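You operate a simulated robot arm through the tools that you are given. There is no shell and no other tool.

Carry out the task below with a simulated robot arm. There is one attempt and no reset: what you move stays moved.

## Task
Blow the bush with the red band dry, then the white one.
Fine: stand one at a time on the drip rack under the nozzle, take your hand away, hold the blue air button till its drops are gone, and set the first back.

Only the result counts: the job must be done as asked and must still hold three seconds after the hand-in. Knocking over, shifting, dropping, spilling or breaking anything else fails it.

## Robot
A 6-joint arm with a two-finger parallel gripper, fixed in place. Base frame: the origin is at the foot of the arm, x ahead of it, y to its left, z up. Units: m, rad, N and s.
With the tool pointing down near the work surface it reaches from about 0.58 to 0.94 m from the base axis. Its first joint turns from -2.601 to 2.601 rad. Payload 3.43 kg.
The tool frame sits at the grasp point between the pads (the TCP): z along the fingers, y along the line on which they close. The tips reach 0.034 m beyond it. The gripper opens to 0.128 m. The fingers are 0.024 m wide and 0.012 m thick; the gripper's body (0.048 by 0.13 m) begins 0.096 m behind the TCP.
Orientation is that of the tool frame in the base frame, as a unit quaternion [x, y, z, w]. With the fingers straight down and closing along the base's y, the tool's x points along the base's -x, its y along +y and its z along -z.

## Interface
- The arm moves only by the tool move_arm. Its argument "targets" is a list of rows, each a list of 7 numbers: the shift along the tool's x, y, z in units of 250 mm (1.0 is 250 mm), then the turn, a rotation vector about the tool's x, y, z in units of 120 degrees (1.0 is 120 degrees), then the closure, from 0 (fully open) to 1 (shut). In form: [[tx, ty, tz, ax, ay, az, fingers], ...]. A call has 1 to 20 rows; each row is the pose to reach, as a shift and turn from the pose commanded when the call began, along the tool's axes at that moment. A call with a number of a shift or a turn outside -1 to 1 is refused whole. Rows are played at 5 a second. More than 0.05 m and 0.15 rad between two rows, or a gripper value outside its range, and nothing of the call is played. A pose out of reach is approached as far as the arm can. The call stops where the force on the tool passes 40 N (or 10 N more than at its start, if that is more) or the arm is blocked; 0.2 s more then pass. Each finger travels about 0.108 m/s and halts on what it meets, pressing with about 30 N; the grip force reading is that of the motor and also rises with nothing between the fingers. The clock runs only during rows and for 0.2 s after the last one: add rows that repeat a pose to give the fingers time. It gives the time, the measured TCP pose, the force on the tool (base axes), the opening and the grip force at its end, in the units of the frame above (readings bear some noise), with the torque about the TCP (base axes, N m) and any sound that the robot's microphone picked up, and new pictures: "views" is both (left out), scene, wrist or none.
- Cameras (640 x 400 px; columns grow to the right, rows downward): "scene" is fixed at [0.3999, -0.4989, 1.4555]; the picture's right is [-0.98, 0.21, 0.00], its down [0.16, 0.77, -0.61] and it looks along [-0.13, -0.60, -0.79] (base axes); focal length 214 px, centre (320, 200). "wrist" rides on the gripper at [0.076, -0.011, -0.16] in the tool frame; the picture's right is [0.15, 0.99, 0.00], its down [-0.88, 0.13, -0.46] and it looks along [-0.45, 0.07, 0.89] (tool axes); focal length 234 px, centre (320, 200). There is no depth. A picture from a camera that has moved, and an enlarged one, comes with that camera's place and axes in the base frame and with its lens.
- move_column(by): slides the trunk up (or, below 0, down) by that many m; the arm rides with it, the base frame stays. It gives what a move gives, with no picture.
- close_up(camera, box): a new picture of the part [left, top, right, bottom] of that camera's present view, enlarged. No time passes.
- finish_job(): hands the job in; it is judged then, once.

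Places have to be worked out from the pictures, the camera data and where the tool is seen. Open the gripper and draw the arm clear of the work before you hand the job in, unless the task says otherwise.

The tools are called after "Request:" by a JSON object that holds its "op" and its "data". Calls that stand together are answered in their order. move_arm: Moves the arm, as the interface text tells. Its arguments: {"type":"object","properties":{"targets":{"type":"array"},"views":{"type":"string","enum":["both","scene","wrist","none"]}},"required":["targets"]} The other tools are called the same way: move_column (by) slides the trunk up or down; close_up (camera, box) takes an enlarged picture of a part of a camera's view; finish_job () hands the job in.

At the start:

```text
t: 0.0
eef_pos: [0.2952, -0.7663, 1.2134]
orientation: [0.0, 1.0, 0.0, 0.001]
contact_force: [0.1, 0.3, -0.5]
ft_torque: [0.02, 0.01, -0.03]
finger_gap: 0.128
gripper_force: 0.1
trunk travel left (down, up): [-0.675, 0.035]
```

scene: 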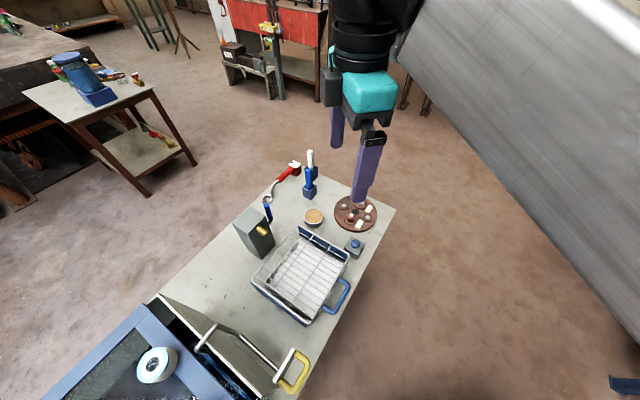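
wrist: 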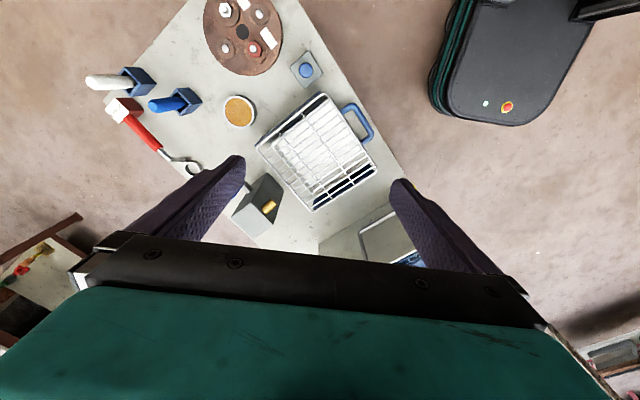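

The pictures show a bench with a rack, a round disc carrying small parts, a button box and a grey box with a yellow nozzle. I'll enlarge the views before I move.

Request:
{"op": "close_up", "data": {"camera": "scene", "box": [220, 140, 420, 265]}}

Request:
{"op": "close_up", "data": {"camera": "wrist", "box": [80, 0, 400, 200]}}

Request:
{"op": "close_up", "data": {"camera": "wrist", "box": [190, 0, 330, 88]}}

Request:
{"op": "close_up", "data": {"camera": "scene", "box": [220, 190, 380, 330]}}

```text
3.20 times, centred on (320, 202) of scene
camera zoom: at [0.3999, -0.4989, 1.4555], right [-0.98, 0.21, 0.0], down [0.16, 0.77, -0.61], along [-0.13, -0.6, -0.79], focal length 686 px, centre (320, 192)
```

zoom: 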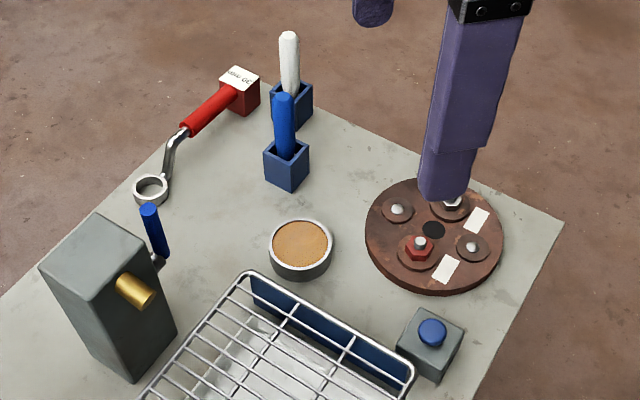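

```text
2.00 times, centred on (240, 100) of wrist
camera zoom: at [0.2186, -0.7775, 1.3726], right [-0.15, 0.99, 0.0], down [0.88, 0.13, 0.46], along [0.45, 0.07, -0.89], focal length 468 px, centre (480, 400)
```

zoom: 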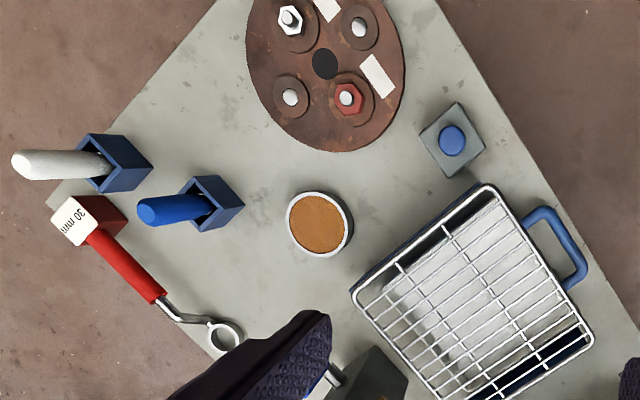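

```text
4.55 times, centred on (260, 44) of wrist
camera zoom: at [0.2186, -0.7775, 1.3726], right [-0.15, 0.99, 0.0], down [0.88, 0.13, 0.46], along [0.45, 0.07, -0.89], focal length 1064 px, centre (593, 909)
```

zoom: 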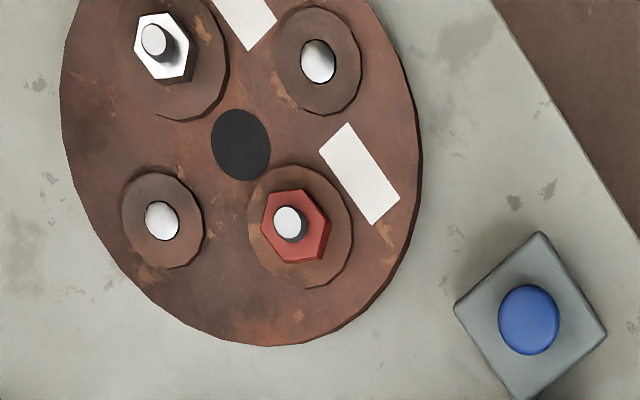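

```text
2.86 times, centred on (300, 260) of scene
camera zoom: at [0.3999, -0.4989, 1.4555], right [-0.98, 0.21, 0.0], down [0.16, 0.77, -0.61], along [-0.13, -0.6, -0.79], focal length 613 px, centre (377, 29)
```

zoom: 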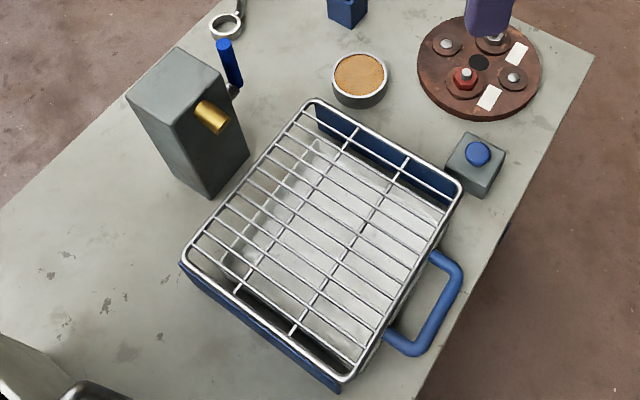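

The parts to dry haven't shown up clearly yet. I'll enlarge the washer tank at the lower left and the surrounding area to look for the bushes.

Request:
{"op": "close_up", "data": {"camera": "scene", "box": [40, 280, 330, 400]}}

Request:
{"op": "close_up", "data": {"camera": "wrist", "box": [220, 80, 460, 270]}}

Request:
{"op": "close_up", "data": {"camera": "scene", "box": [0, 30, 220, 210]}}

Request:
{"op": "close_up", "data": {"camera": "scene", "box": [200, 0, 400, 125]}}

```text
2.21 times, centred on (185, 340) of scene
camera zoom: at [0.3999, -0.4989, 1.4555], right [-0.98, 0.21, 0.0], down [0.16, 0.77, -0.61], along [-0.13, -0.6, -0.79], focal length 473 px, centre (618, -109)
```

zoom: 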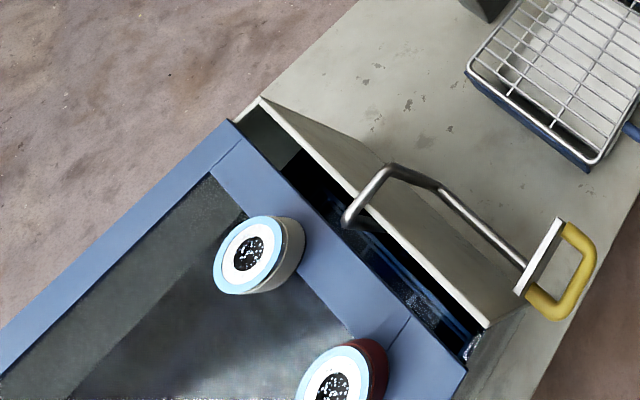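

```text
2.11 times, centred on (340, 175) of wrist
camera zoom: at [0.2186, -0.7775, 1.3726], right [-0.15, 0.99, 0.0], down [0.88, 0.13, 0.46], along [0.45, 0.07, -0.89], focal length 493 px, centre (278, 253)
```

zoom: 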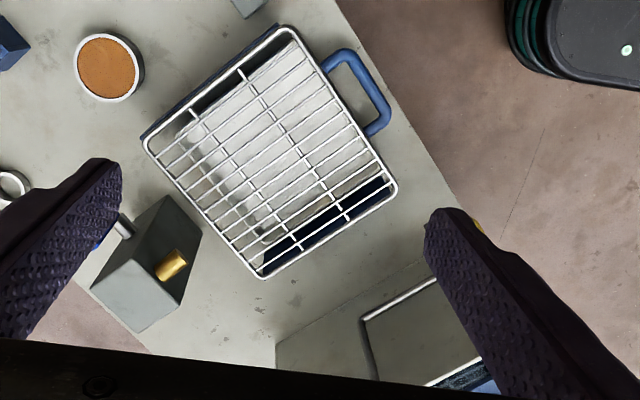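

```text
2.22 times, centred on (110, 120) of scene
camera zoom: at [0.3999, -0.4989, 1.4555], right [-0.98, 0.21, 0.0], down [0.16, 0.77, -0.61], along [-0.13, -0.6, -0.79], focal length 477 px, centre (787, 378)
```

zoom: 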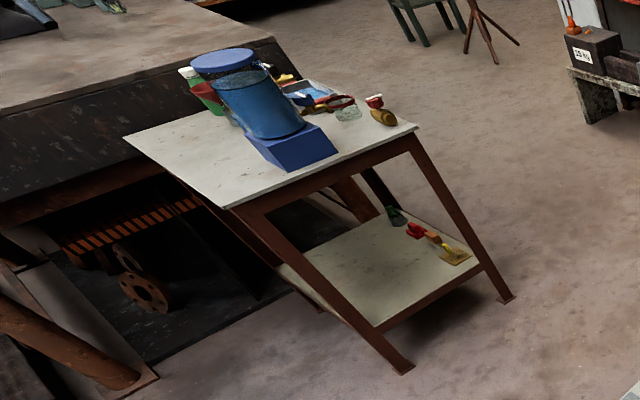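

```text
3.20 times, centred on (300, 62) of scene
camera zoom: at [0.3999, -0.4989, 1.4555], right [-0.98, 0.21, 0.0], down [0.16, 0.77, -0.61], along [-0.13, -0.6, -0.79], focal length 686 px, centre (384, 640)
```

zoom: 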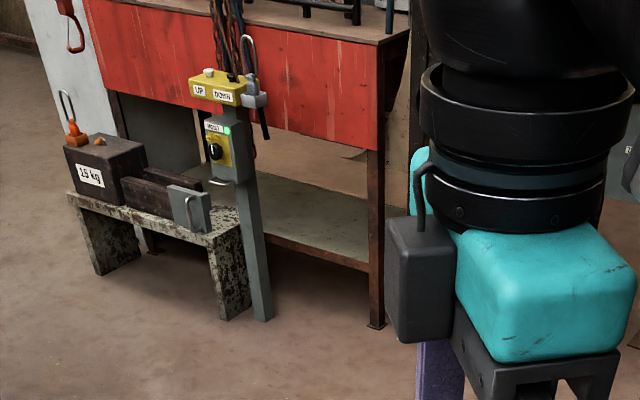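

The two bushes stand on the blue-framed tray near x≈0.7, y≈-0.5: one is white and one has a red band. From two views I put the button top at about (0.20, -0.81, 0.76) and the rack centre at about (0.40, -0.745, 0.81). I'll move at height to look at the tray with the wrist camera.

Request:
{"op": "move_arm", "data": {"targets": [[-0.11, 0.09, 0, 0, 0, 0, 0], [-0.22, 0.18, 0, 0, 0, 0, 0], [-0.33, 0.27, 0, 0, 0, 0, 0], [-0.44, 0.36, 0, 0, 0, 0, 0], [-0.55, 0.45, 0, 0, 0, 0, 0], [-0.66, 0.54, 0, 0, 0, 0, 0], [-0.77, 0.63, 0, 0, 0, 0, 0], [-0.88, 0.72, 0, 0, 0, 0, 0], [-0.96, 0.8, 0, 0, 0, 0, 0], [-0.96, 0.8, 0, 0, 0, 0, 0]], "views": "both"}}

```text
t: 2.2
eef_pos: [0.5366, -0.5674, 1.213]
orientation: [0.0, 1.0, 0.001, 0.0]
contact_force: [-0.1, 0.0, -0.2]
ft_torque: [-0.01, -0.02, 0.0]
finger_gap: 0.128
gripper_force: 0.1
trunk travel left (down, up): [-0.675, 0.035]
camera wrist: at [0.459, -0.5777, 1.3728], right [-0.15, 0.99, 0.0], down [0.88, 0.13, 0.46], along [0.45, 0.07, -0.89], focal length 234 px, centre (320, 200)
```

scene: 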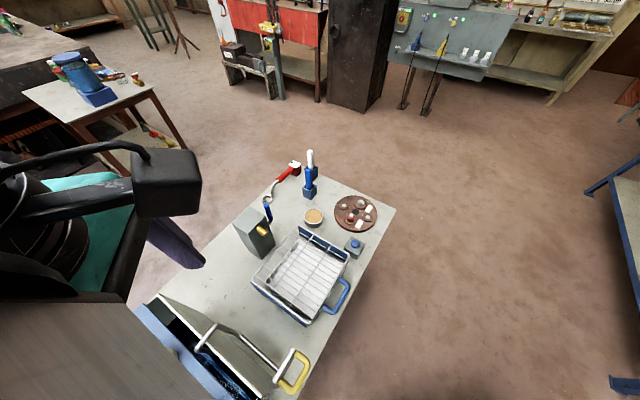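
wrist: 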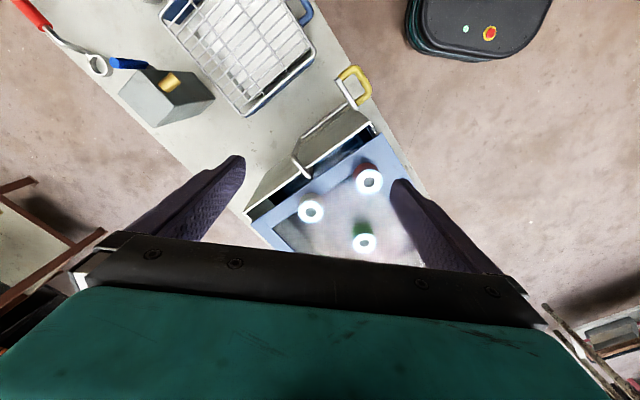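

Now I can see three bushes on the mesh: red-banded, white and green-banded. I'll zoom in on the tray and the nozzle.

Request:
{"op": "close_up", "data": {"camera": "wrist", "box": [240, 60, 440, 270]}}

Request:
{"op": "close_up", "data": {"camera": "wrist", "box": [80, 0, 330, 150]}}

Request:
{"op": "close_up", "data": {"camera": "scene", "box": [220, 140, 420, 265]}}

```text
1.90 times, centred on (340, 165) of wrist
camera zoom: at [0.459, -0.5777, 1.3728], right [-0.15, 0.99, 0.0], down [0.88, 0.13, 0.46], along [0.45, 0.07, -0.89], focal length 446 px, centre (282, 267)
```

zoom: 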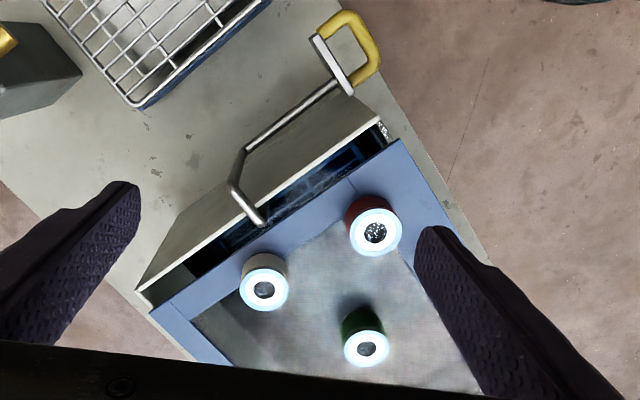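

```text
2.56 times, centred on (205, 75) of wrist
camera zoom: at [0.459, -0.5777, 1.3728], right [-0.15, 0.99, 0.0], down [0.88, 0.13, 0.46], along [0.45, 0.07, -0.89], focal length 600 px, centre (614, 520)
```

zoom: 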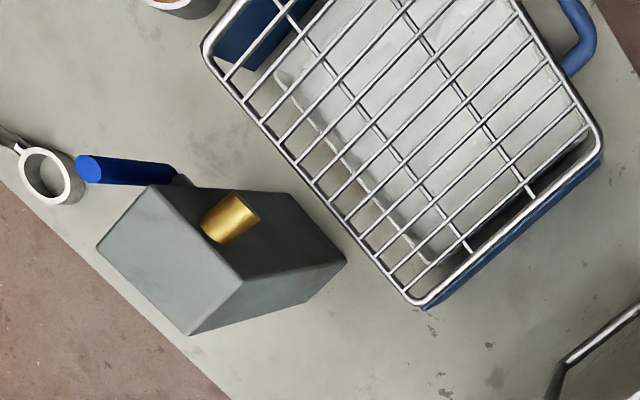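

```text
3.20 times, centred on (320, 202) of scene
camera zoom: at [0.3999, -0.4989, 1.4555], right [-0.98, 0.21, 0.0], down [0.16, 0.77, -0.61], along [-0.13, -0.6, -0.79], focal length 686 px, centre (320, 192)
```

zoom: 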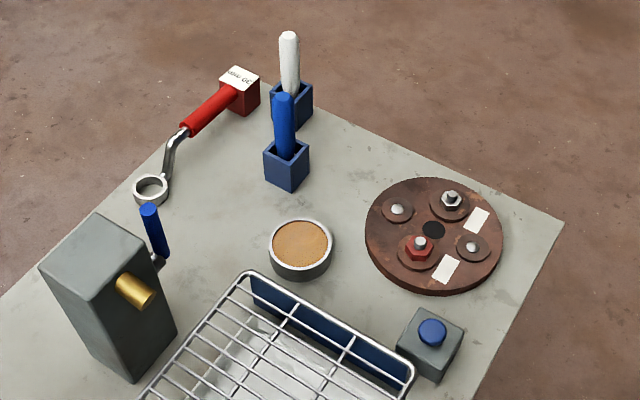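

Triangulating puts the bush tops at z≈0.993: red near (0.602, -0.470), white near (0.678, -0.561) and green near (0.734, -0.444). Next I'll move over the rack and turn the camera toward the nozzle to see how it points.

Request:
{"op": "move_arm", "data": {"targets": [[0.1, -0.027, 0.08, 0, 0, 0.058, 0], [0.207, -0.053, 0.16, 0, 0, 0.117, 0], [0.31, -0.08, 0.24, 0, 0, 0.175, 0], [0.414, -0.106, 0.32, 0, 0, 0.233, 0], [0.517, -0.133, 0.4, 0, 0, 0.29, 0], [0.62, -0.16, 0.48, 0, 0, 0.35, 0], [0.724, -0.186, 0.57, 0, 0, 0.408, 0], [0.828, -0.212, 0.65, 0, 0, 0.467, 0], [0.828, -0.212, 0.65, 0, 0, 0.467, 0]], "views": "both"}}

```text
t: 4.2
eef_pos: [0.3313, -0.6192, 1.0512]
orientation: [0.47, 0.883, 0.0, 0.0]
contact_force: [0.0, -0.1, -0.4]
ft_torque: [-0.03, -0.02, -0.02]
finger_gap: 0.128
gripper_force: 0.0
trunk travel left (down, up): [-0.675, 0.035]
camera wrist: at [0.278, -0.5623, 1.2106], right [0.74, 0.67, 0.0], down [0.6, -0.66, 0.46], along [0.31, -0.34, -0.89], focal length 234 px, centre (320, 200)
```

scene: 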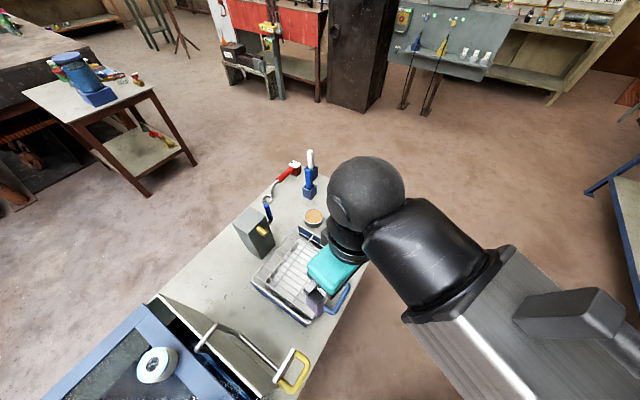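
wrist: 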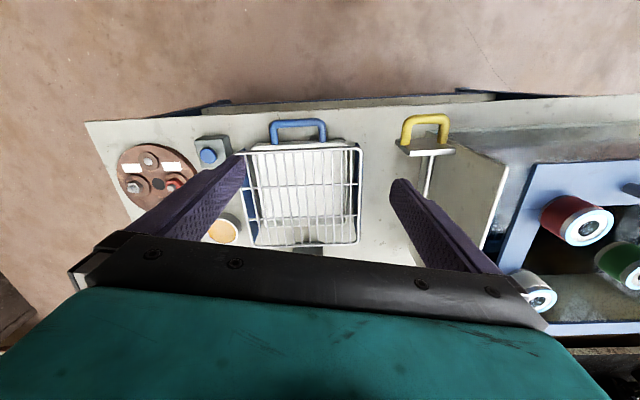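

The gripper hides the nozzle in this view. I'll tilt the tool about 35° and shift, so the camera sees the box, nozzle and rack from a lower angle.

Request:
{"op": "move_arm", "data": {"targets": [[-0.107, 0.008, 0.014, 0, -0.049, 0, 0], [-0.213, 0.016, 0.028, 0, -0.097, 0, 0], [-0.32, 0.024, 0.042, 0, -0.146, 0, 0], [-0.426, 0.031, 0.056, 0, -0.194, 0, 0], [-0.533, 0.039, 0.07, 0, -0.243, 0, 0], [-0.639, 0.047, 0.084, 0, -0.292, 0, 0], [-0.639, 0.047, 0.084, 0, -0.292, 0, 0]], "views": "both"}}

```text
t: 5.8
eef_pos: [0.4298, -0.7453, 1.0314]
orientation: [0.447, 0.842, -0.142, 0.266]
contact_force: [0.0, 0.1, 0.2]
ft_torque: [-0.02, 0.02, -0.01]
finger_gap: 0.128
gripper_force: 0.0
trunk travel left (down, up): [-0.675, 0.035]
camera wrist: at [0.3328, -0.6236, 1.1176], right [0.75, 0.65, -0.08], down [0.36, -0.31, 0.88], along [0.55, -0.69, -0.47], focal length 234 px, centre (320, 200)
```

scene: 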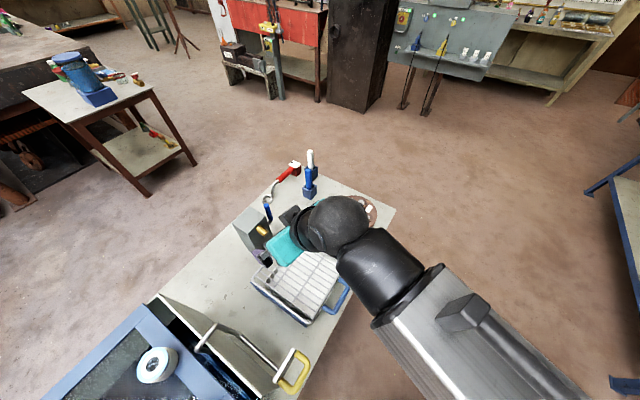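
wrist: 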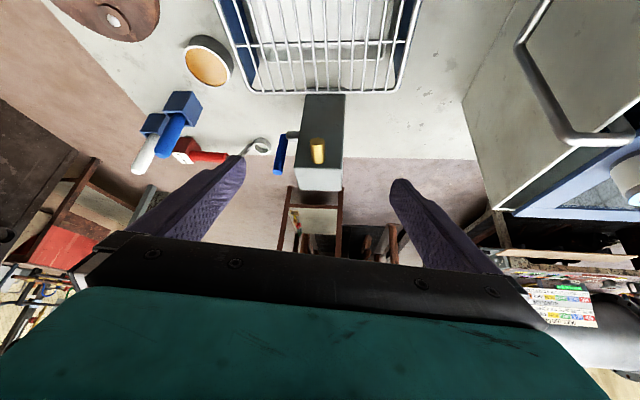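

Request:
{"op": "close_up", "data": {"camera": "wrist", "box": [220, 0, 420, 210]}}

Request:
{"op": "close_up", "data": {"camera": "wrist", "box": [270, 70, 370, 200]}}

Request:
{"op": "close_up", "data": {"camera": "wrist", "box": [440, 0, 640, 220]}}

```text
1.90 times, centred on (320, 105) of wrist
camera zoom: at [0.3328, -0.6236, 1.1176], right [0.75, 0.65, -0.08], down [0.36, -0.31, 0.88], along [0.55, -0.69, -0.47], focal length 446 px, centre (320, 381)
```

zoom: 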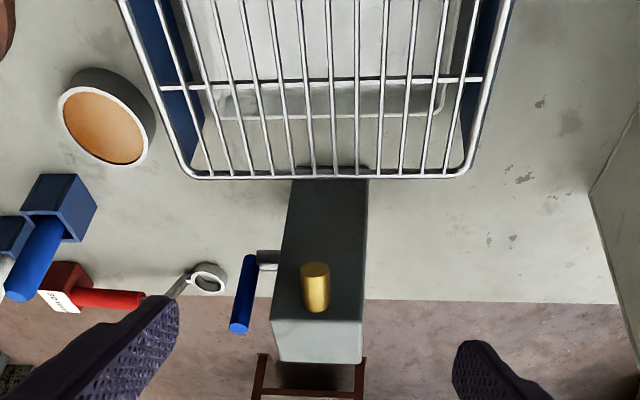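

```text
3.08 times, centred on (320, 135) of wrist
camera zoom: at [0.3328, -0.6236, 1.1176], right [0.75, 0.65, -0.08], down [0.36, -0.31, 0.88], along [0.55, -0.69, -0.47], focal length 720 px, centre (320, 400)
```

zoom: 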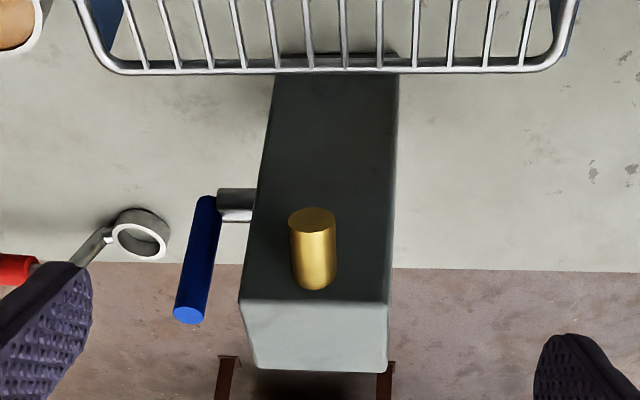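

```text
1.82 times, centred on (540, 110) of wrist
camera zoom: at [0.3328, -0.6236, 1.1176], right [0.75, 0.65, -0.08], down [0.36, -0.31, 0.88], along [0.55, -0.69, -0.47], focal length 426 px, centre (-80, 364)
```

zoom: 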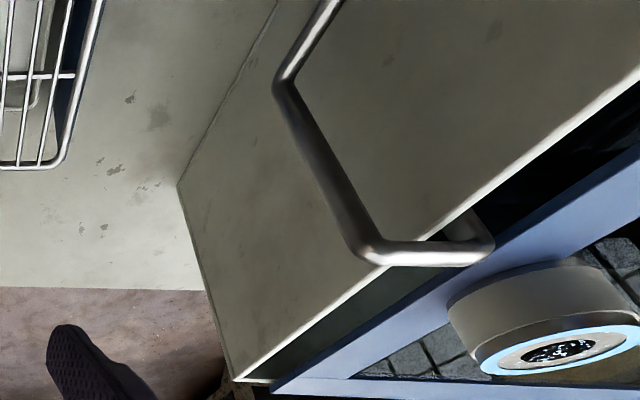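

The gold nozzle sits at about (0.496, -0.847, 0.868) and points at the rack centre, tilted about 30° downward. Its axis meets the rack plane (z≈0.79–0.80) near (0.41, -0.77). I'll now swing round to look at the tray and bushes from the side and measure their heights.

Request:
{"op": "move_arm", "data": {"targets": [[0.0016, 0.06, -0.05, -0.038, 0, -0.0546, 0], [0.003, 0.12, -0.1, -0.0765, 0, -0.109, 0], [0.005, 0.18, -0.15, -0.115, 0, -0.164, 0], [0.006, 0.24, -0.2, -0.153, 0, -0.218, 0], [0.008, 0.3, -0.25, -0.191, 0, -0.273, 0], [0.0095, 0.36, -0.3, -0.2295, 0, -0.3275, 0], [0.011, 0.42, -0.35, -0.268, 0, -0.382, 0], [0.013, 0.48, -0.4, -0.306, 0, -0.437, 0], [0.014, 0.54, -0.45, -0.344, 0, -0.491, 0], [0.016, 0.6, -0.5, -0.3825, 0, -0.546, 0], [0.017, 0.66, -0.55, -0.421, 0, -0.6, 0], [0.019, 0.723, -0.595, -0.459, 0, -0.655, 0], [0.019, 0.723, -0.595, -0.459, 0, -0.655, 0]], "views": "wrist"}}

```text
t: 8.6
eef_pos: [0.5283, -0.5695, 1.1497]
orientation: [-0.327, 0.896, 0.103, 0.283]
contact_force: [1.0, 0.0, -0.9]
ft_torque: [0.02, -0.02, -0.04]
finger_gap: 0.1281
gripper_force: 0.1
trunk travel left (down, up): [-0.675, 0.035]
camera wrist: at [0.4165, -0.6769, 1.2358], right [-0.73, 0.68, -0.08], down [0.27, 0.4, 0.88], along [0.63, 0.62, -0.47], focal length 234 px, centre (320, 200)
```

wrist: 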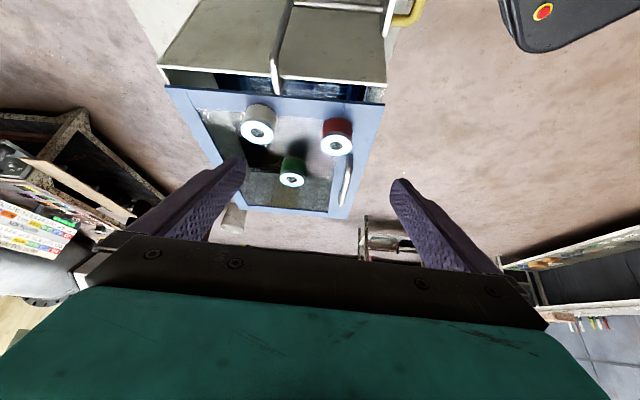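

Request:
{"op": "close_up", "data": {"camera": "wrist", "box": [150, 40, 410, 220]}}

Request:
{"op": "close_up", "data": {"camera": "wrist", "box": [220, 80, 370, 200]}}

Request:
{"op": "close_up", "data": {"camera": "scene", "box": [40, 280, 330, 400]}}

```text
2.22 times, centred on (280, 130) of wrist
camera zoom: at [0.4165, -0.6769, 1.2358], right [-0.73, 0.68, -0.08], down [0.27, 0.4, 0.88], along [0.63, 0.62, -0.47], focal length 520 px, centre (409, 356)
```

zoom: 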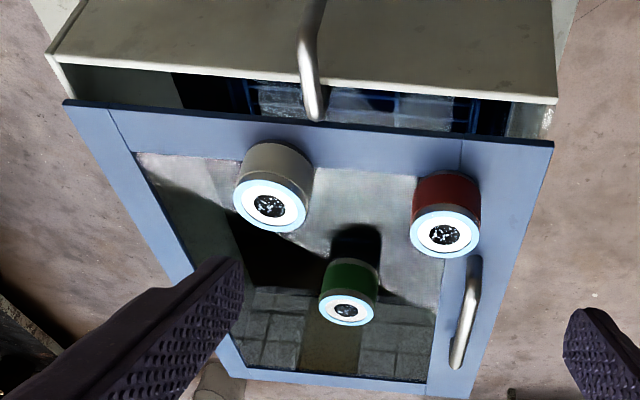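

```text
3.33 times, centred on (295, 140) of wrist
camera zoom: at [0.4165, -0.6769, 1.2358], right [-0.73, 0.68, -0.08], down [0.27, 0.4, 0.88], along [0.63, 0.62, -0.47], focal length 781 px, centre (403, 400)
```

zoom: 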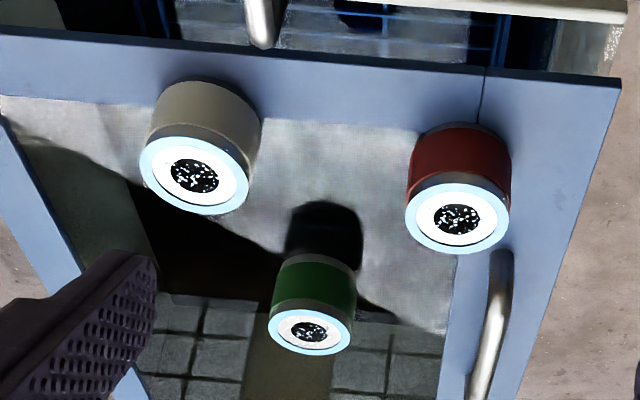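

```text
2.21 times, centred on (185, 340) of scene
camera zoom: at [0.3999, -0.4989, 1.4555], right [-0.98, 0.21, 0.0], down [0.16, 0.77, -0.61], along [-0.13, -0.6, -0.79], focal length 473 px, centre (618, -109)
```

zoom: 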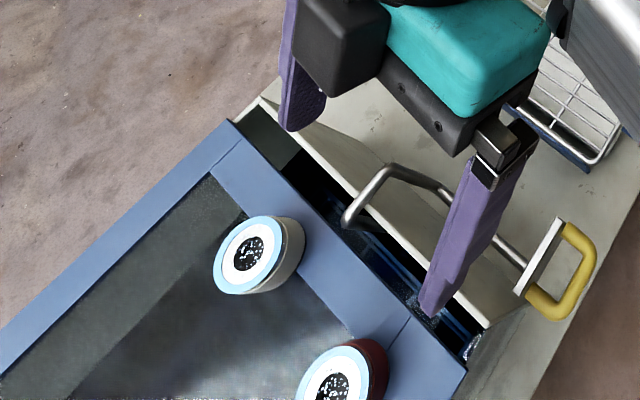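

Combining the views, the red bush top is at (0.603, -0.4695, 0.990) and the white at (0.684, -0.5615, 0.985). The tray surface is at z≈0.947, its edges run at 45°, and the bushes are about Ø0.048 and 0.042 tall. I'll set the tool vertical above the red bush, closing along the 45° line.

Request:
{"op": "move_arm", "data": {"targets": [[-0.105, 0.019, -0.008, -0.002, 0.0486, -0.0066, 0], [-0.21, 0.038, -0.016, -0.004, 0.097, -0.013, 0], [-0.315, 0.057, -0.024, -0.006, 0.1457, -0.02, 0], [-0.42, 0.075, -0.032, -0.008, 0.194, -0.026, 0], [-0.525, 0.094, -0.04, -0.01, 0.2428, -0.033, 0], [-0.629, 0.113, -0.048, -0.0124, 0.2913, -0.0395, 0], [-0.629, 0.113, -0.048, -0.0124, 0.2913, -0.0395, 0]], "views": "both"}}

```text
t: 10.2
eef_pos: [0.6033, -0.4712, 1.2478]
orientation: [-0.381, 0.925, 0.0, 0.0]
contact_force: [0.2, 0.7, -1.0]
ft_torque: [0.0, 0.04, 0.03]
finger_gap: 0.128
gripper_force: 0.0
trunk travel left (down, up): [-0.675, 0.035]
camera wrist: at [0.5564, -0.5313, 1.4077], right [-0.8, 0.6, 0.0], down [0.53, 0.71, 0.46], along [0.27, 0.36, -0.89], focal length 234 px, centre (320, 200)
```

scene: 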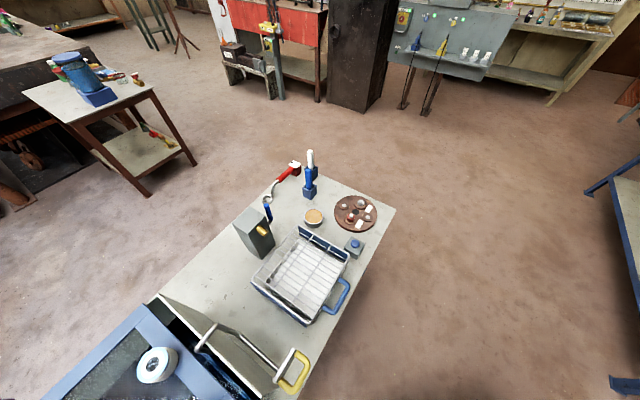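
wrist: 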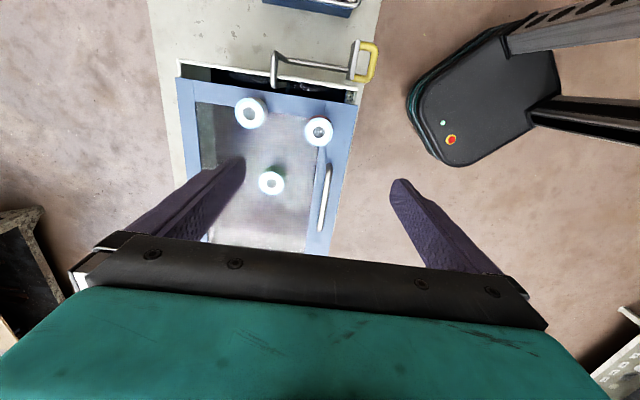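

The tool is vertical over the red bush at z≈1.248. I'll lower the trunk by 0.17 m, leaving the fingertips about 5 cm above the bush tops.

Request:
{"op": "move_column", "data": {"by": -0.17}}

Request:
{"op": "close_up", "data": {"camera": "wrist", "box": [160, 50, 440, 240]}}

```text
t: 12.1
eef_pos: [0.6046, -0.4714, 1.0782]
orientation: [-0.381, 0.925, 0.0, 0.0]
contact_force: [0.0, 0.3, -0.8]
ft_torque: [-0.02, -0.01, 0.0]
finger_gap: 0.1278
gripper_force: 0.0
trunk travel left (down, up): [-0.505, 0.205]
```

```text
2.11 times, centred on (300, 145) of wrist
camera zoom: at [0.5565, -0.5313, 1.2375], right [-0.8, 0.6, 0.0], down [0.53, 0.71, 0.46], along [0.27, 0.37, -0.89], focal length 493 px, centre (362, 316)
```

zoom: 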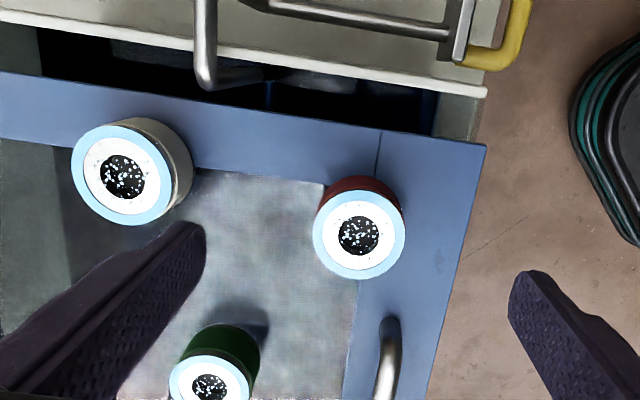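

The red bush centre shows at (0.604, -0.468), right under the TCP. I'll descend to z≈0.993, keeping the tips about 1 cm above the tray, with the fingers partly pre-closed.

Request:
{"op": "move_arm", "data": {"targets": [[-0.007, 0.01, 0.08, 0, 0, 0, 0.2], [-0.007, 0.01, 0.16, 0, 0, 0, 0.25], [-0.007, 0.01, 0.24, 0, 0, 0, 0.25], [-0.007, 0.01, 0.3, 0, 0, 0, 0.25], [-0.007, 0.01, 0.34, 0, 0, 0, 0.25], [-0.007, 0.01, 0.34, 0, 0, 0, 0.25]], "views": "both"}}

```text
t: 13.5
eef_pos: [0.6043, -0.4653, 0.9932]
orientation: [-0.381, 0.924, 0.0, 0.0]
contact_force: [-0.1, 0.1, 0.3]
ft_torque: [-0.03, 0.0, 0.02]
finger_gap: 0.0962
gripper_force: 0.1
trunk travel left (down, up): [-0.505, 0.205]
camera wrist: at [0.5567, -0.5275, 1.1525], right [-0.8, 0.6, 0.0], down [0.53, 0.71, 0.46], along [0.27, 0.36, -0.89], focal length 234 px, centre (320, 200)
```

scene: 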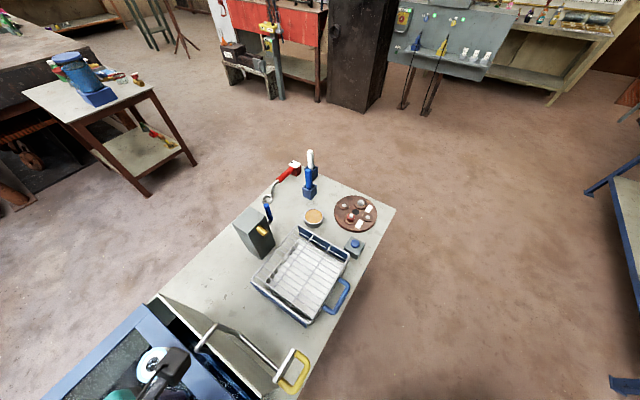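
wrist: 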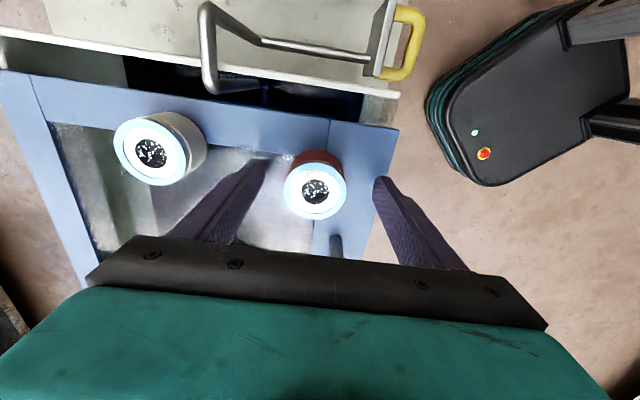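

The fingers straddle the red bush with no contact, and the centring looks within a few mm. I'll close on it now.

Request:
{"op": "move_arm", "data": {"targets": [[0.006, -0.006, 0, 0, 0, 0, 0.4], [0.006, -0.006, 0, 0, 0, 0, 0.55], [0.006, -0.006, 0, 0, 0, 0, 0.7], [0.006, -0.006, 0, 0, 0, 0, 0.75], [0.006, -0.006, 0, 0, 0, 0, 0.75]], "views": "wrist"}}

```text
t: 14.7
eef_pos: [0.6046, -0.4692, 0.9936]
orientation: [-0.382, 0.924, 0.0, 0.0]
contact_force: [-0.2, -0.5, 0.5]
ft_torque: [0.04, 0.03, 0.01]
finger_gap: 0.0481
gripper_force: 29.8
trunk travel left (down, up): [-0.505, 0.205]
camera wrist: at [0.5566, -0.5306, 1.1527], right [-0.8, 0.6, 0.0], down [0.53, 0.71, 0.46], along [0.27, 0.37, -0.89], focal length 234 px, centre (320, 200)
```

wrist: 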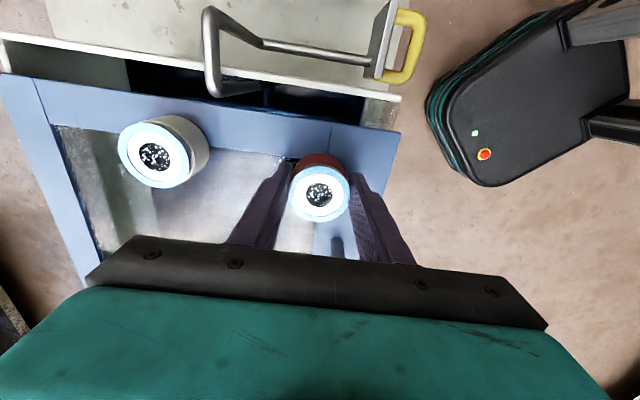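

Grip confirmed: gap 0.048 and force about 30 N, with the pick pose at roughly (0.604, -0.469, 0.993). I'll lift the bush and carry it toward the rack, keeping the orientation unchanged so I can retrace this pose later.

Request:
{"op": "move_arm", "data": {"targets": [[0, 0, -0.06, 0, 0, 0, 0.75], [0, 0, -0.16, 0, 0, 0, 0.75], [0, 0, -0.28, 0, 0, 0, 0.75], [0, 0, -0.36, 0, 0, 0, 0.75], [0.14, -0.03, -0.36, 0, 0, 0, 0.75], [0.3, -0.065, -0.36, 0, 0, 0, 0.75], [0.46, -0.1, -0.36, 0, 0, 0, 0.75], [0.6, -0.13, -0.36, 0, 0, 0, 0.75], [0.7, -0.145, -0.36, 0, 0, 0, 0.75], [0.7, -0.145, -0.36, 0, 0, 0, 0.75]], "views": "both"}}

```text
t: 16.9
eef_pos: [0.5027, -0.6176, 1.083]
orientation: [-0.381, 0.925, 0.0, 0.001]
contact_force: [0.3, 0.4, -3.7]
ft_torque: [0.01, 0.05, -0.05]
finger_gap: 0.0482
gripper_force: 30.1
trunk travel left (down, up): [-0.505, 0.205]
camera wrist: at [0.4563, -0.6794, 1.2421], right [-0.8, 0.6, 0.0], down [0.53, 0.71, 0.46], along [0.27, 0.37, -0.89], focal length 234 px, centre (320, 200)
```

scene: 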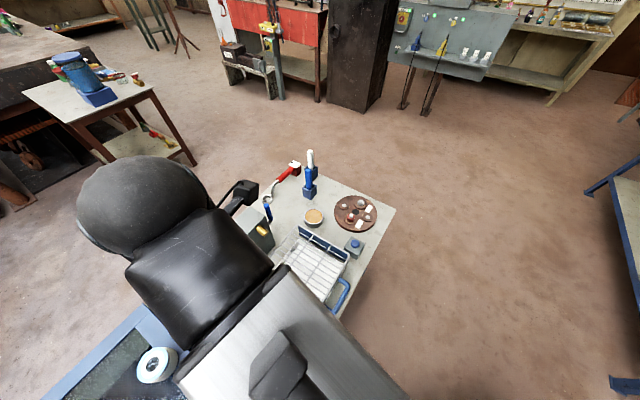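
wrist: 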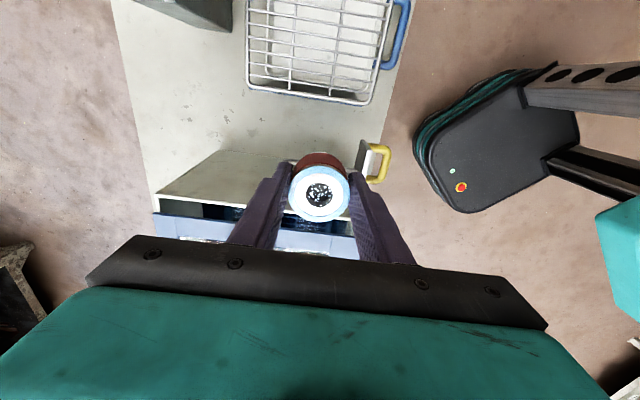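

The bush is lifted and weighs about 3.5 N. I'll continue to the rack spot, around (0.41, -0.763), and descend to z≈0.90 to check clearances.

Request:
{"op": "move_arm", "data": {"targets": [[0.17, -0.035, 0, 0, 0, 0, 0.75], [0.34, -0.07, 0, 0, 0, 0, 0.75], [0.51, -0.105, 0, 0, 0, 0, 0.75], [0.62, -0.128, 0, 0, 0, 0, 0.75], [0.68, -0.14, 0.04, 0, 0, 0, 0.75], [0.68, -0.14, 0.2, 0, 0, 0, 0.75], [0.68, -0.14, 0.36, 0, 0, 0, 0.75], [0.68, -0.14, 0.52, 0, 0, 0, 0.75], [0.68, -0.14, 0.66, 0, 0, 0, 0.75], [0.68, -0.14, 0.72, 0, 0, 0, 0.75], [0.68, -0.14, 0.72, 0, 0, 0, 0.75]], "views": "both"}}

```text
t: 19.3
eef_pos: [0.4084, -0.7646, 0.9026]
orientation: [-0.381, 0.924, 0.0, 0.001]
contact_force: [-0.6, 0.2, -2.1]
ft_torque: [-0.01, -0.03, -0.01]
finger_gap: 0.0479
gripper_force: 30.5
trunk travel left (down, up): [-0.505, 0.205]
camera wrist: at [0.3609, -0.826, 1.0616], right [-0.8, 0.6, 0.0], down [0.53, 0.71, 0.46], along [0.27, 0.37, -0.89], focal length 234 px, centre (320, 200)
```

scene: 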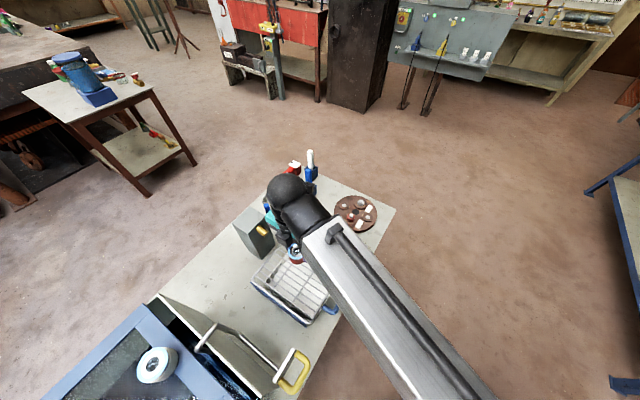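
wrist: 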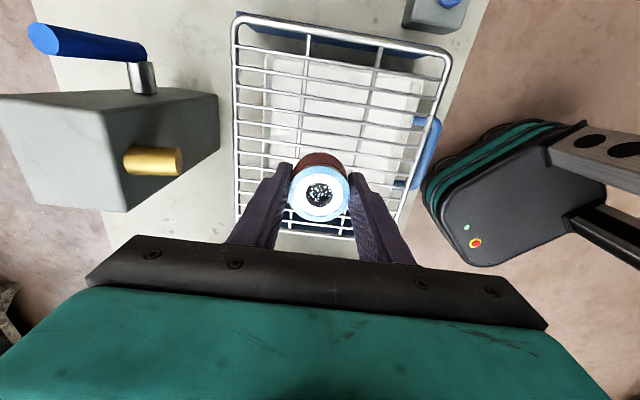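

Request:
{"op": "close_up", "data": {"camera": "wrist", "box": [100, 0, 460, 250]}}

Request:
{"op": "close_up", "data": {"camera": "scene", "box": [220, 180, 380, 340]}}

```text
1.60 times, centred on (280, 125) of wrist
camera zoom: at [0.3609, -0.826, 1.0616], right [-0.8, 0.6, 0.0], down [0.53, 0.71, 0.46], along [0.27, 0.37, -0.89], focal length 375 px, centre (384, 320)
```

zoom: 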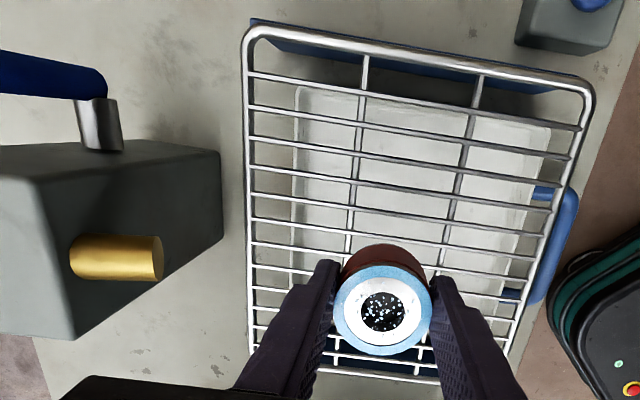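

```text
2.50 times, centred on (300, 260) of scene
camera zoom: at [0.3999, -0.4989, 1.4555], right [-0.98, 0.21, 0.0], down [0.16, 0.77, -0.61], along [-0.13, -0.6, -0.79], focal length 536 px, centre (370, 50)
```

zoom: 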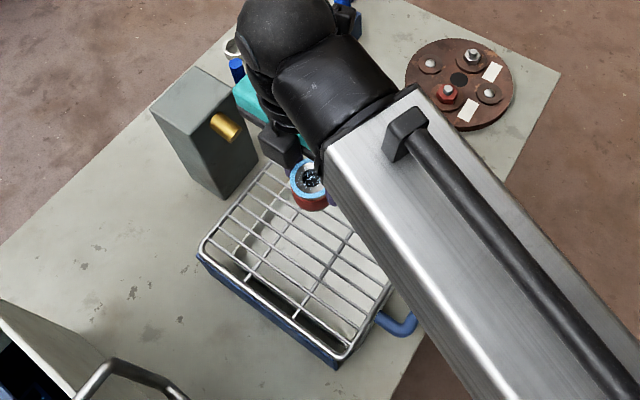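

The view confirms the bush is over the rack and in line with the nozzle axis. I'll descend in small steps and watch the vertical force for contact.

Request:
{"op": "move_arm", "data": {"targets": [[0, 0, 0.06, 0, 0, 0, 0.75], [0, 0, 0.12, 0, 0, 0, 0.75], [0, 0, 0.16, 0, 0, 0, 0.75], [0, 0, 0.18, 0, 0, 0, 0.75], [0, 0, 0.18, 0, 0, 0, 0.75]], "views": "wrist"}}

Request:
{"op": "close_up", "data": {"camera": "scene", "box": [220, 180, 380, 340]}}

```text
t: 20.5
eef_pos: [0.4077, -0.7632, 0.8571]
orientation: [-0.381, 0.925, -0.001, 0.0]
contact_force: [0.3, -0.3, -3.1]
ft_torque: [-0.04, -0.01, 0.01]
finger_gap: 0.048
gripper_force: 30.0
trunk travel left (down, up): [-0.505, 0.205]
camera wrist: at [0.3611, -0.8244, 1.0175], right [-0.8, 0.6, 0.0], down [0.53, 0.71, 0.46], along [0.27, 0.37, -0.89], focal length 234 px, centre (320, 200)
```

wrist: 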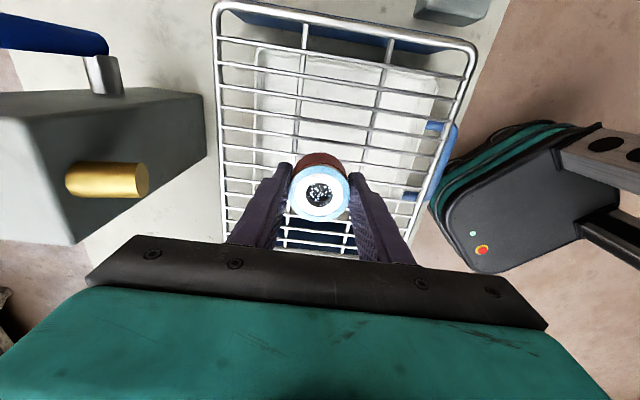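

```text
2.50 times, centred on (300, 260) of scene
camera zoom: at [0.3999, -0.4989, 1.4555], right [-0.98, 0.21, 0.0], down [0.16, 0.77, -0.61], along [-0.13, -0.6, -0.79], focal length 536 px, centre (370, 50)
```

zoom: 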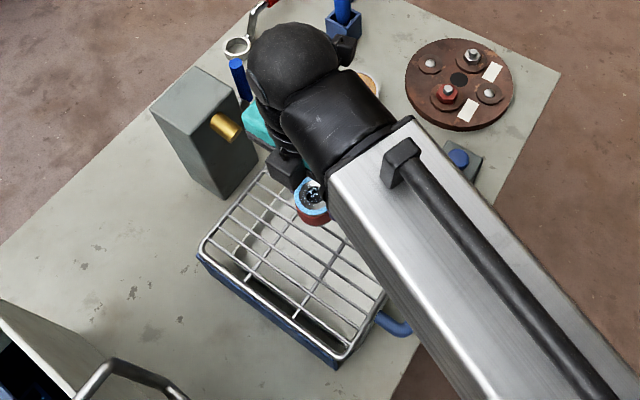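

There's no contact yet at z≈0.858, and I put the rack wires at z≈0.785–0.795. I'll go down another 1.2 cm slowly.

Request:
{"op": "move_arm", "data": {"targets": [[0, 0, 0.016, 0, 0, 0, 0.75], [0, 0, 0.032, 0, 0, 0, 0.75], [0, 0, 0.048, 0, 0, 0, 0.75], [0, 0, 0.048, 0, 0, 0, 0.75]], "views": "none"}}

```text
t: 21.5
eef_pos: [0.4084, -0.7638, 0.8469]
orientation: [-0.381, 0.924, -0.001, 0.0]
contact_force: [-0.3, 0.4, -2.5]
ft_torque: [-0.01, 0.03, 0.01]
finger_gap: 0.048
gripper_force: 30.4
trunk travel left (down, up): [-0.505, 0.205]
```

The force still shows only the bush's weight, so I'll continue down in smaller steps.

Request:
{"op": "move_arm", "data": {"targets": [[0, 0, 0.01, 0, 0, 0, 0.75], [0, 0, 0.02, 0, 0, 0, 0.75], [0, 0, 0.02, 0, 0, 0, 0.75]], "views": "none"}}

```text
t: 22.3
eef_pos: [0.4088, -0.7629, 0.842]
orientation: [-0.381, 0.925, 0.0, -0.001]
contact_force: [0.4, -0.2, -3.5]
ft_torque: [-0.01, -0.01, 0.03]
finger_gap: 0.0481
gripper_force: 30.4
trunk travel left (down, up): [-0.505, 0.205]
```

Still free at z≈0.842, so I'll go down another 5 mm.

Request:
{"op": "move_arm", "data": {"targets": [[0, 0, 0.008, 0, 0, 0, 0.75], [0, 0, 0.016, 0, 0, 0, 0.75], [0, 0, 0.016, 0, 0, 0, 0.75]], "views": "wrist"}}

```text
t: 23.1
eef_pos: [0.4085, -0.7632, 0.8375]
orientation: [-0.381, 0.924, 0.0, 0.0]
contact_force: [0.1, -0.6, -2.9]
ft_torque: [0.02, 0.02, 0.01]
finger_gap: 0.0479
gripper_force: 29.9
trunk travel left (down, up): [-0.505, 0.205]
camera wrist: at [0.3618, -0.8242, 0.9967], right [-0.8, 0.6, 0.0], down [0.53, 0.71, 0.46], along [0.27, 0.37, -0.89], focal length 234 px, centre (320, 200)
```

wrist: 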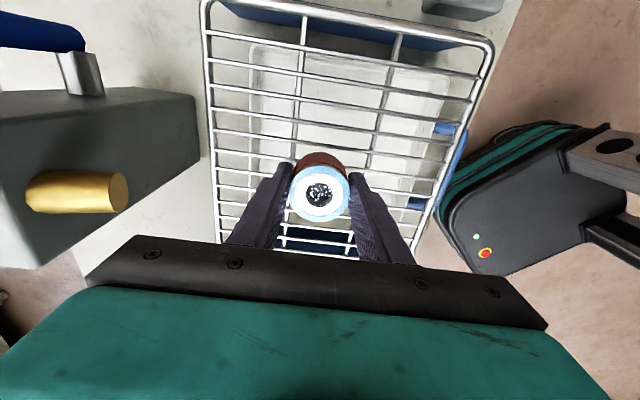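

No contact yet at z≈0.8375. I'll keep descending about 4 mm at a time.

Request:
{"op": "move_arm", "data": {"targets": [[0, 0, 0.008, 0, 0, 0, 0.75], [0, 0, 0.016, 0, 0, 0, 0.75], [0, 0, 0.016, 0, 0, 0, 0.75]], "views": "none"}}

```text
t: 23.9
eef_pos: [0.4079, -0.7621, 0.8323]
orientation: [-0.382, 0.924, 0.0, 0.0]
contact_force: [-0.2, 0.5, -2.3]
ft_torque: [0.01, 0.03, 0.0]
finger_gap: 0.048
gripper_force: 29.7
trunk travel left (down, up): [-0.505, 0.205]
```

Still about -2.5 N, so the bush hangs free. I'll step down again.

Request:
{"op": "move_arm", "data": {"targets": [[0, 0, 0.007, 0, 0, 0, 0.75], [0, 0, 0.014, 0, 0, 0, 0.75], [0, 0, 0.014, 0, 0, 0, 0.75]], "views": "none"}}

```text
t: 24.7
eef_pos: [0.409, -0.7631, 0.8313]
orientation: [-0.381, 0.925, -0.001, 0.0]
contact_force: [2.8, -1.8, 17.0]
ft_torque: [0.36, 0.12, 0.01]
finger_gap: 0.0481
gripper_force: 30.2
trunk travel left (down, up): [-0.505, 0.205]
```

Contact: +17 N at z≈0.831. I'll ease up 1 mm to unload it, then open the fingers.

Request:
{"op": "move_arm", "data": {"targets": [[0, 0, -0.004, 0, 0, 0, 0.75], [0, 0, -0.004, 0, 0, 0, 0.75]], "views": "none"}}

```text
t: 25.3
eef_pos: [0.4087, -0.7626, 0.8323]
orientation: [-0.381, 0.924, -0.001, 0.0]
contact_force: [3.4, -6.2, 17.2]
ft_torque: [0.13, 0.01, -0.02]
finger_gap: 0.0482
gripper_force: 30.3
trunk travel left (down, up): [-0.505, 0.205]
```

The force is still 17 N with a small side load. I'll raise another 1.5 mm and re-read.

Request:
{"op": "move_arm", "data": {"targets": [[0, 0, -0.003, 0, 0, 0, 0.75], [0, 0, -0.006, 0, 0, 0, 0.75], [0, 0, -0.006, 0, 0, 0, 0.75]], "views": "both"}}

Request:
{"op": "close_up", "data": {"camera": "scene", "box": [240, 200, 360, 320]}}

Request:
{"op": "close_up", "data": {"camera": "wrist", "box": [200, 60, 460, 260]}}

```text
t: 26.1
eef_pos: [0.4075, -0.7621, 0.8308]
orientation: [-0.382, 0.924, 0.001, 0.001]
contact_force: [1.2, -2.6, 6.3]
ft_torque: [-0.18, -0.17, 0.02]
finger_gap: 0.0481
gripper_force: 30.1
trunk travel left (down, up): [-0.505, 0.205]
camera wrist: at [0.3612, -0.8237, 0.9909], right [-0.8, 0.6, 0.0], down [0.53, 0.71, 0.46], along [0.27, 0.37, -0.89], focal length 234 px, centre (320, 200)
```

scene: 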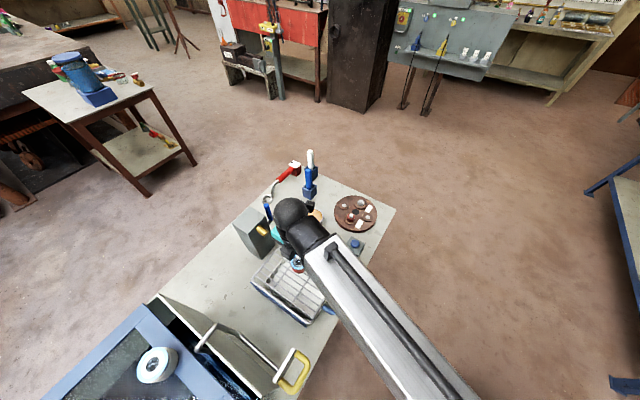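
wrist: 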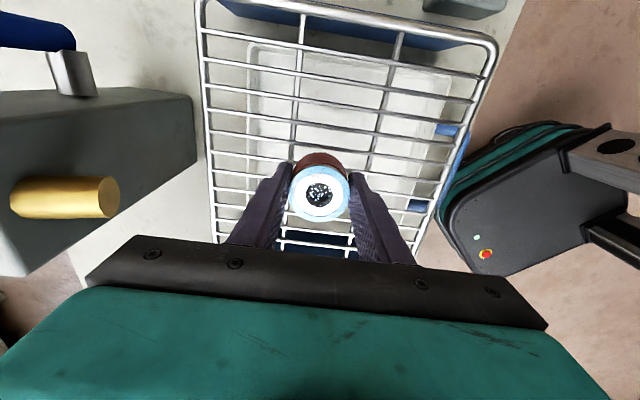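

```text
3.33 times, centred on (300, 260) of scene
camera zoom: at [0.3999, -0.4989, 1.4555], right [-0.98, 0.21, 0.0], down [0.16, 0.77, -0.61], along [-0.13, -0.6, -0.79], focal length 715 px, centre (387, 0)
```

zoom: 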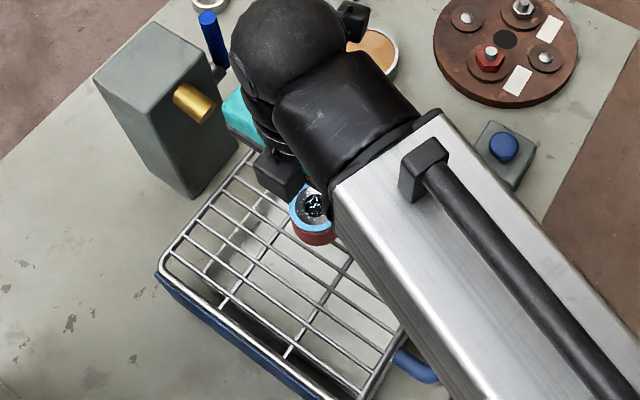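

```text
2.00 times, centred on (330, 160) of wrist
camera zoom: at [0.3612, -0.8237, 0.9909], right [-0.8, 0.6, 0.0], down [0.53, 0.71, 0.46], along [0.27, 0.37, -0.89], focal length 468 px, centre (300, 280)
```

zoom: 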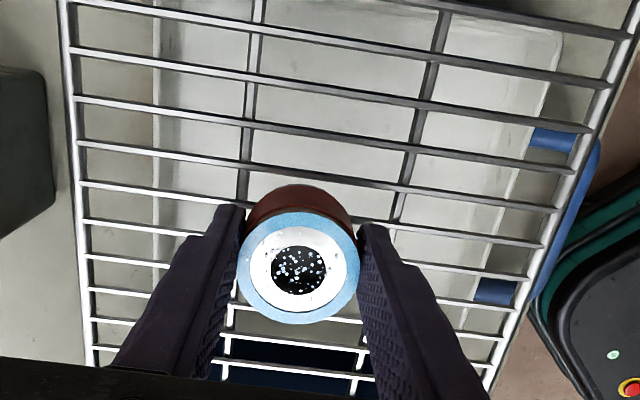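

The force is down to about 6 N and the bush spans several rack wires. I'll open gently, then rise.

Request:
{"op": "move_arm", "data": {"targets": [[0, 0, 0, 0, 0, 0, 0.6], [0, 0, 0, 0, 0, 0, 0.5], [0, 0, 0, 0, 0, 0, 0.4], [0, 0, 0, 0, 0, 0, 0.3], [0, 0, 0, 0, 0, 0, 0.3]], "views": "wrist"}}

```text
t: 27.3
eef_pos: [0.4088, -0.7637, 0.8309]
orientation: [-0.382, 0.924, 0.0, 0.0]
contact_force: [0.4, 0.8, -0.3]
ft_torque: [0.01, 0.01, 0.01]
finger_gap: 0.0895
gripper_force: 0.0
trunk travel left (down, up): [-0.505, 0.205]
camera wrist: at [0.3614, -0.8243, 0.9913], right [-0.8, 0.6, 0.0], down [0.53, 0.71, 0.46], along [0.27, 0.37, -0.89], focal length 234 px, centre (320, 200)
```

wrist: 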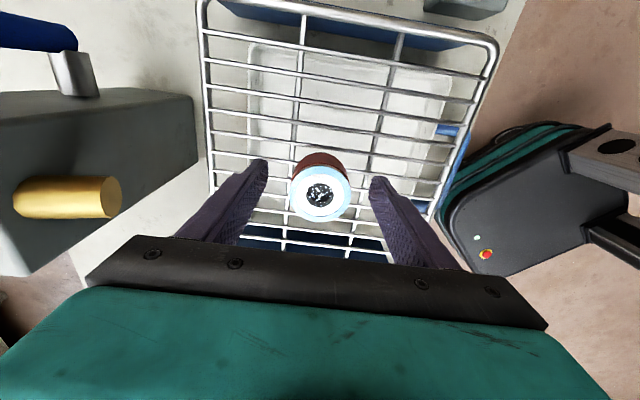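

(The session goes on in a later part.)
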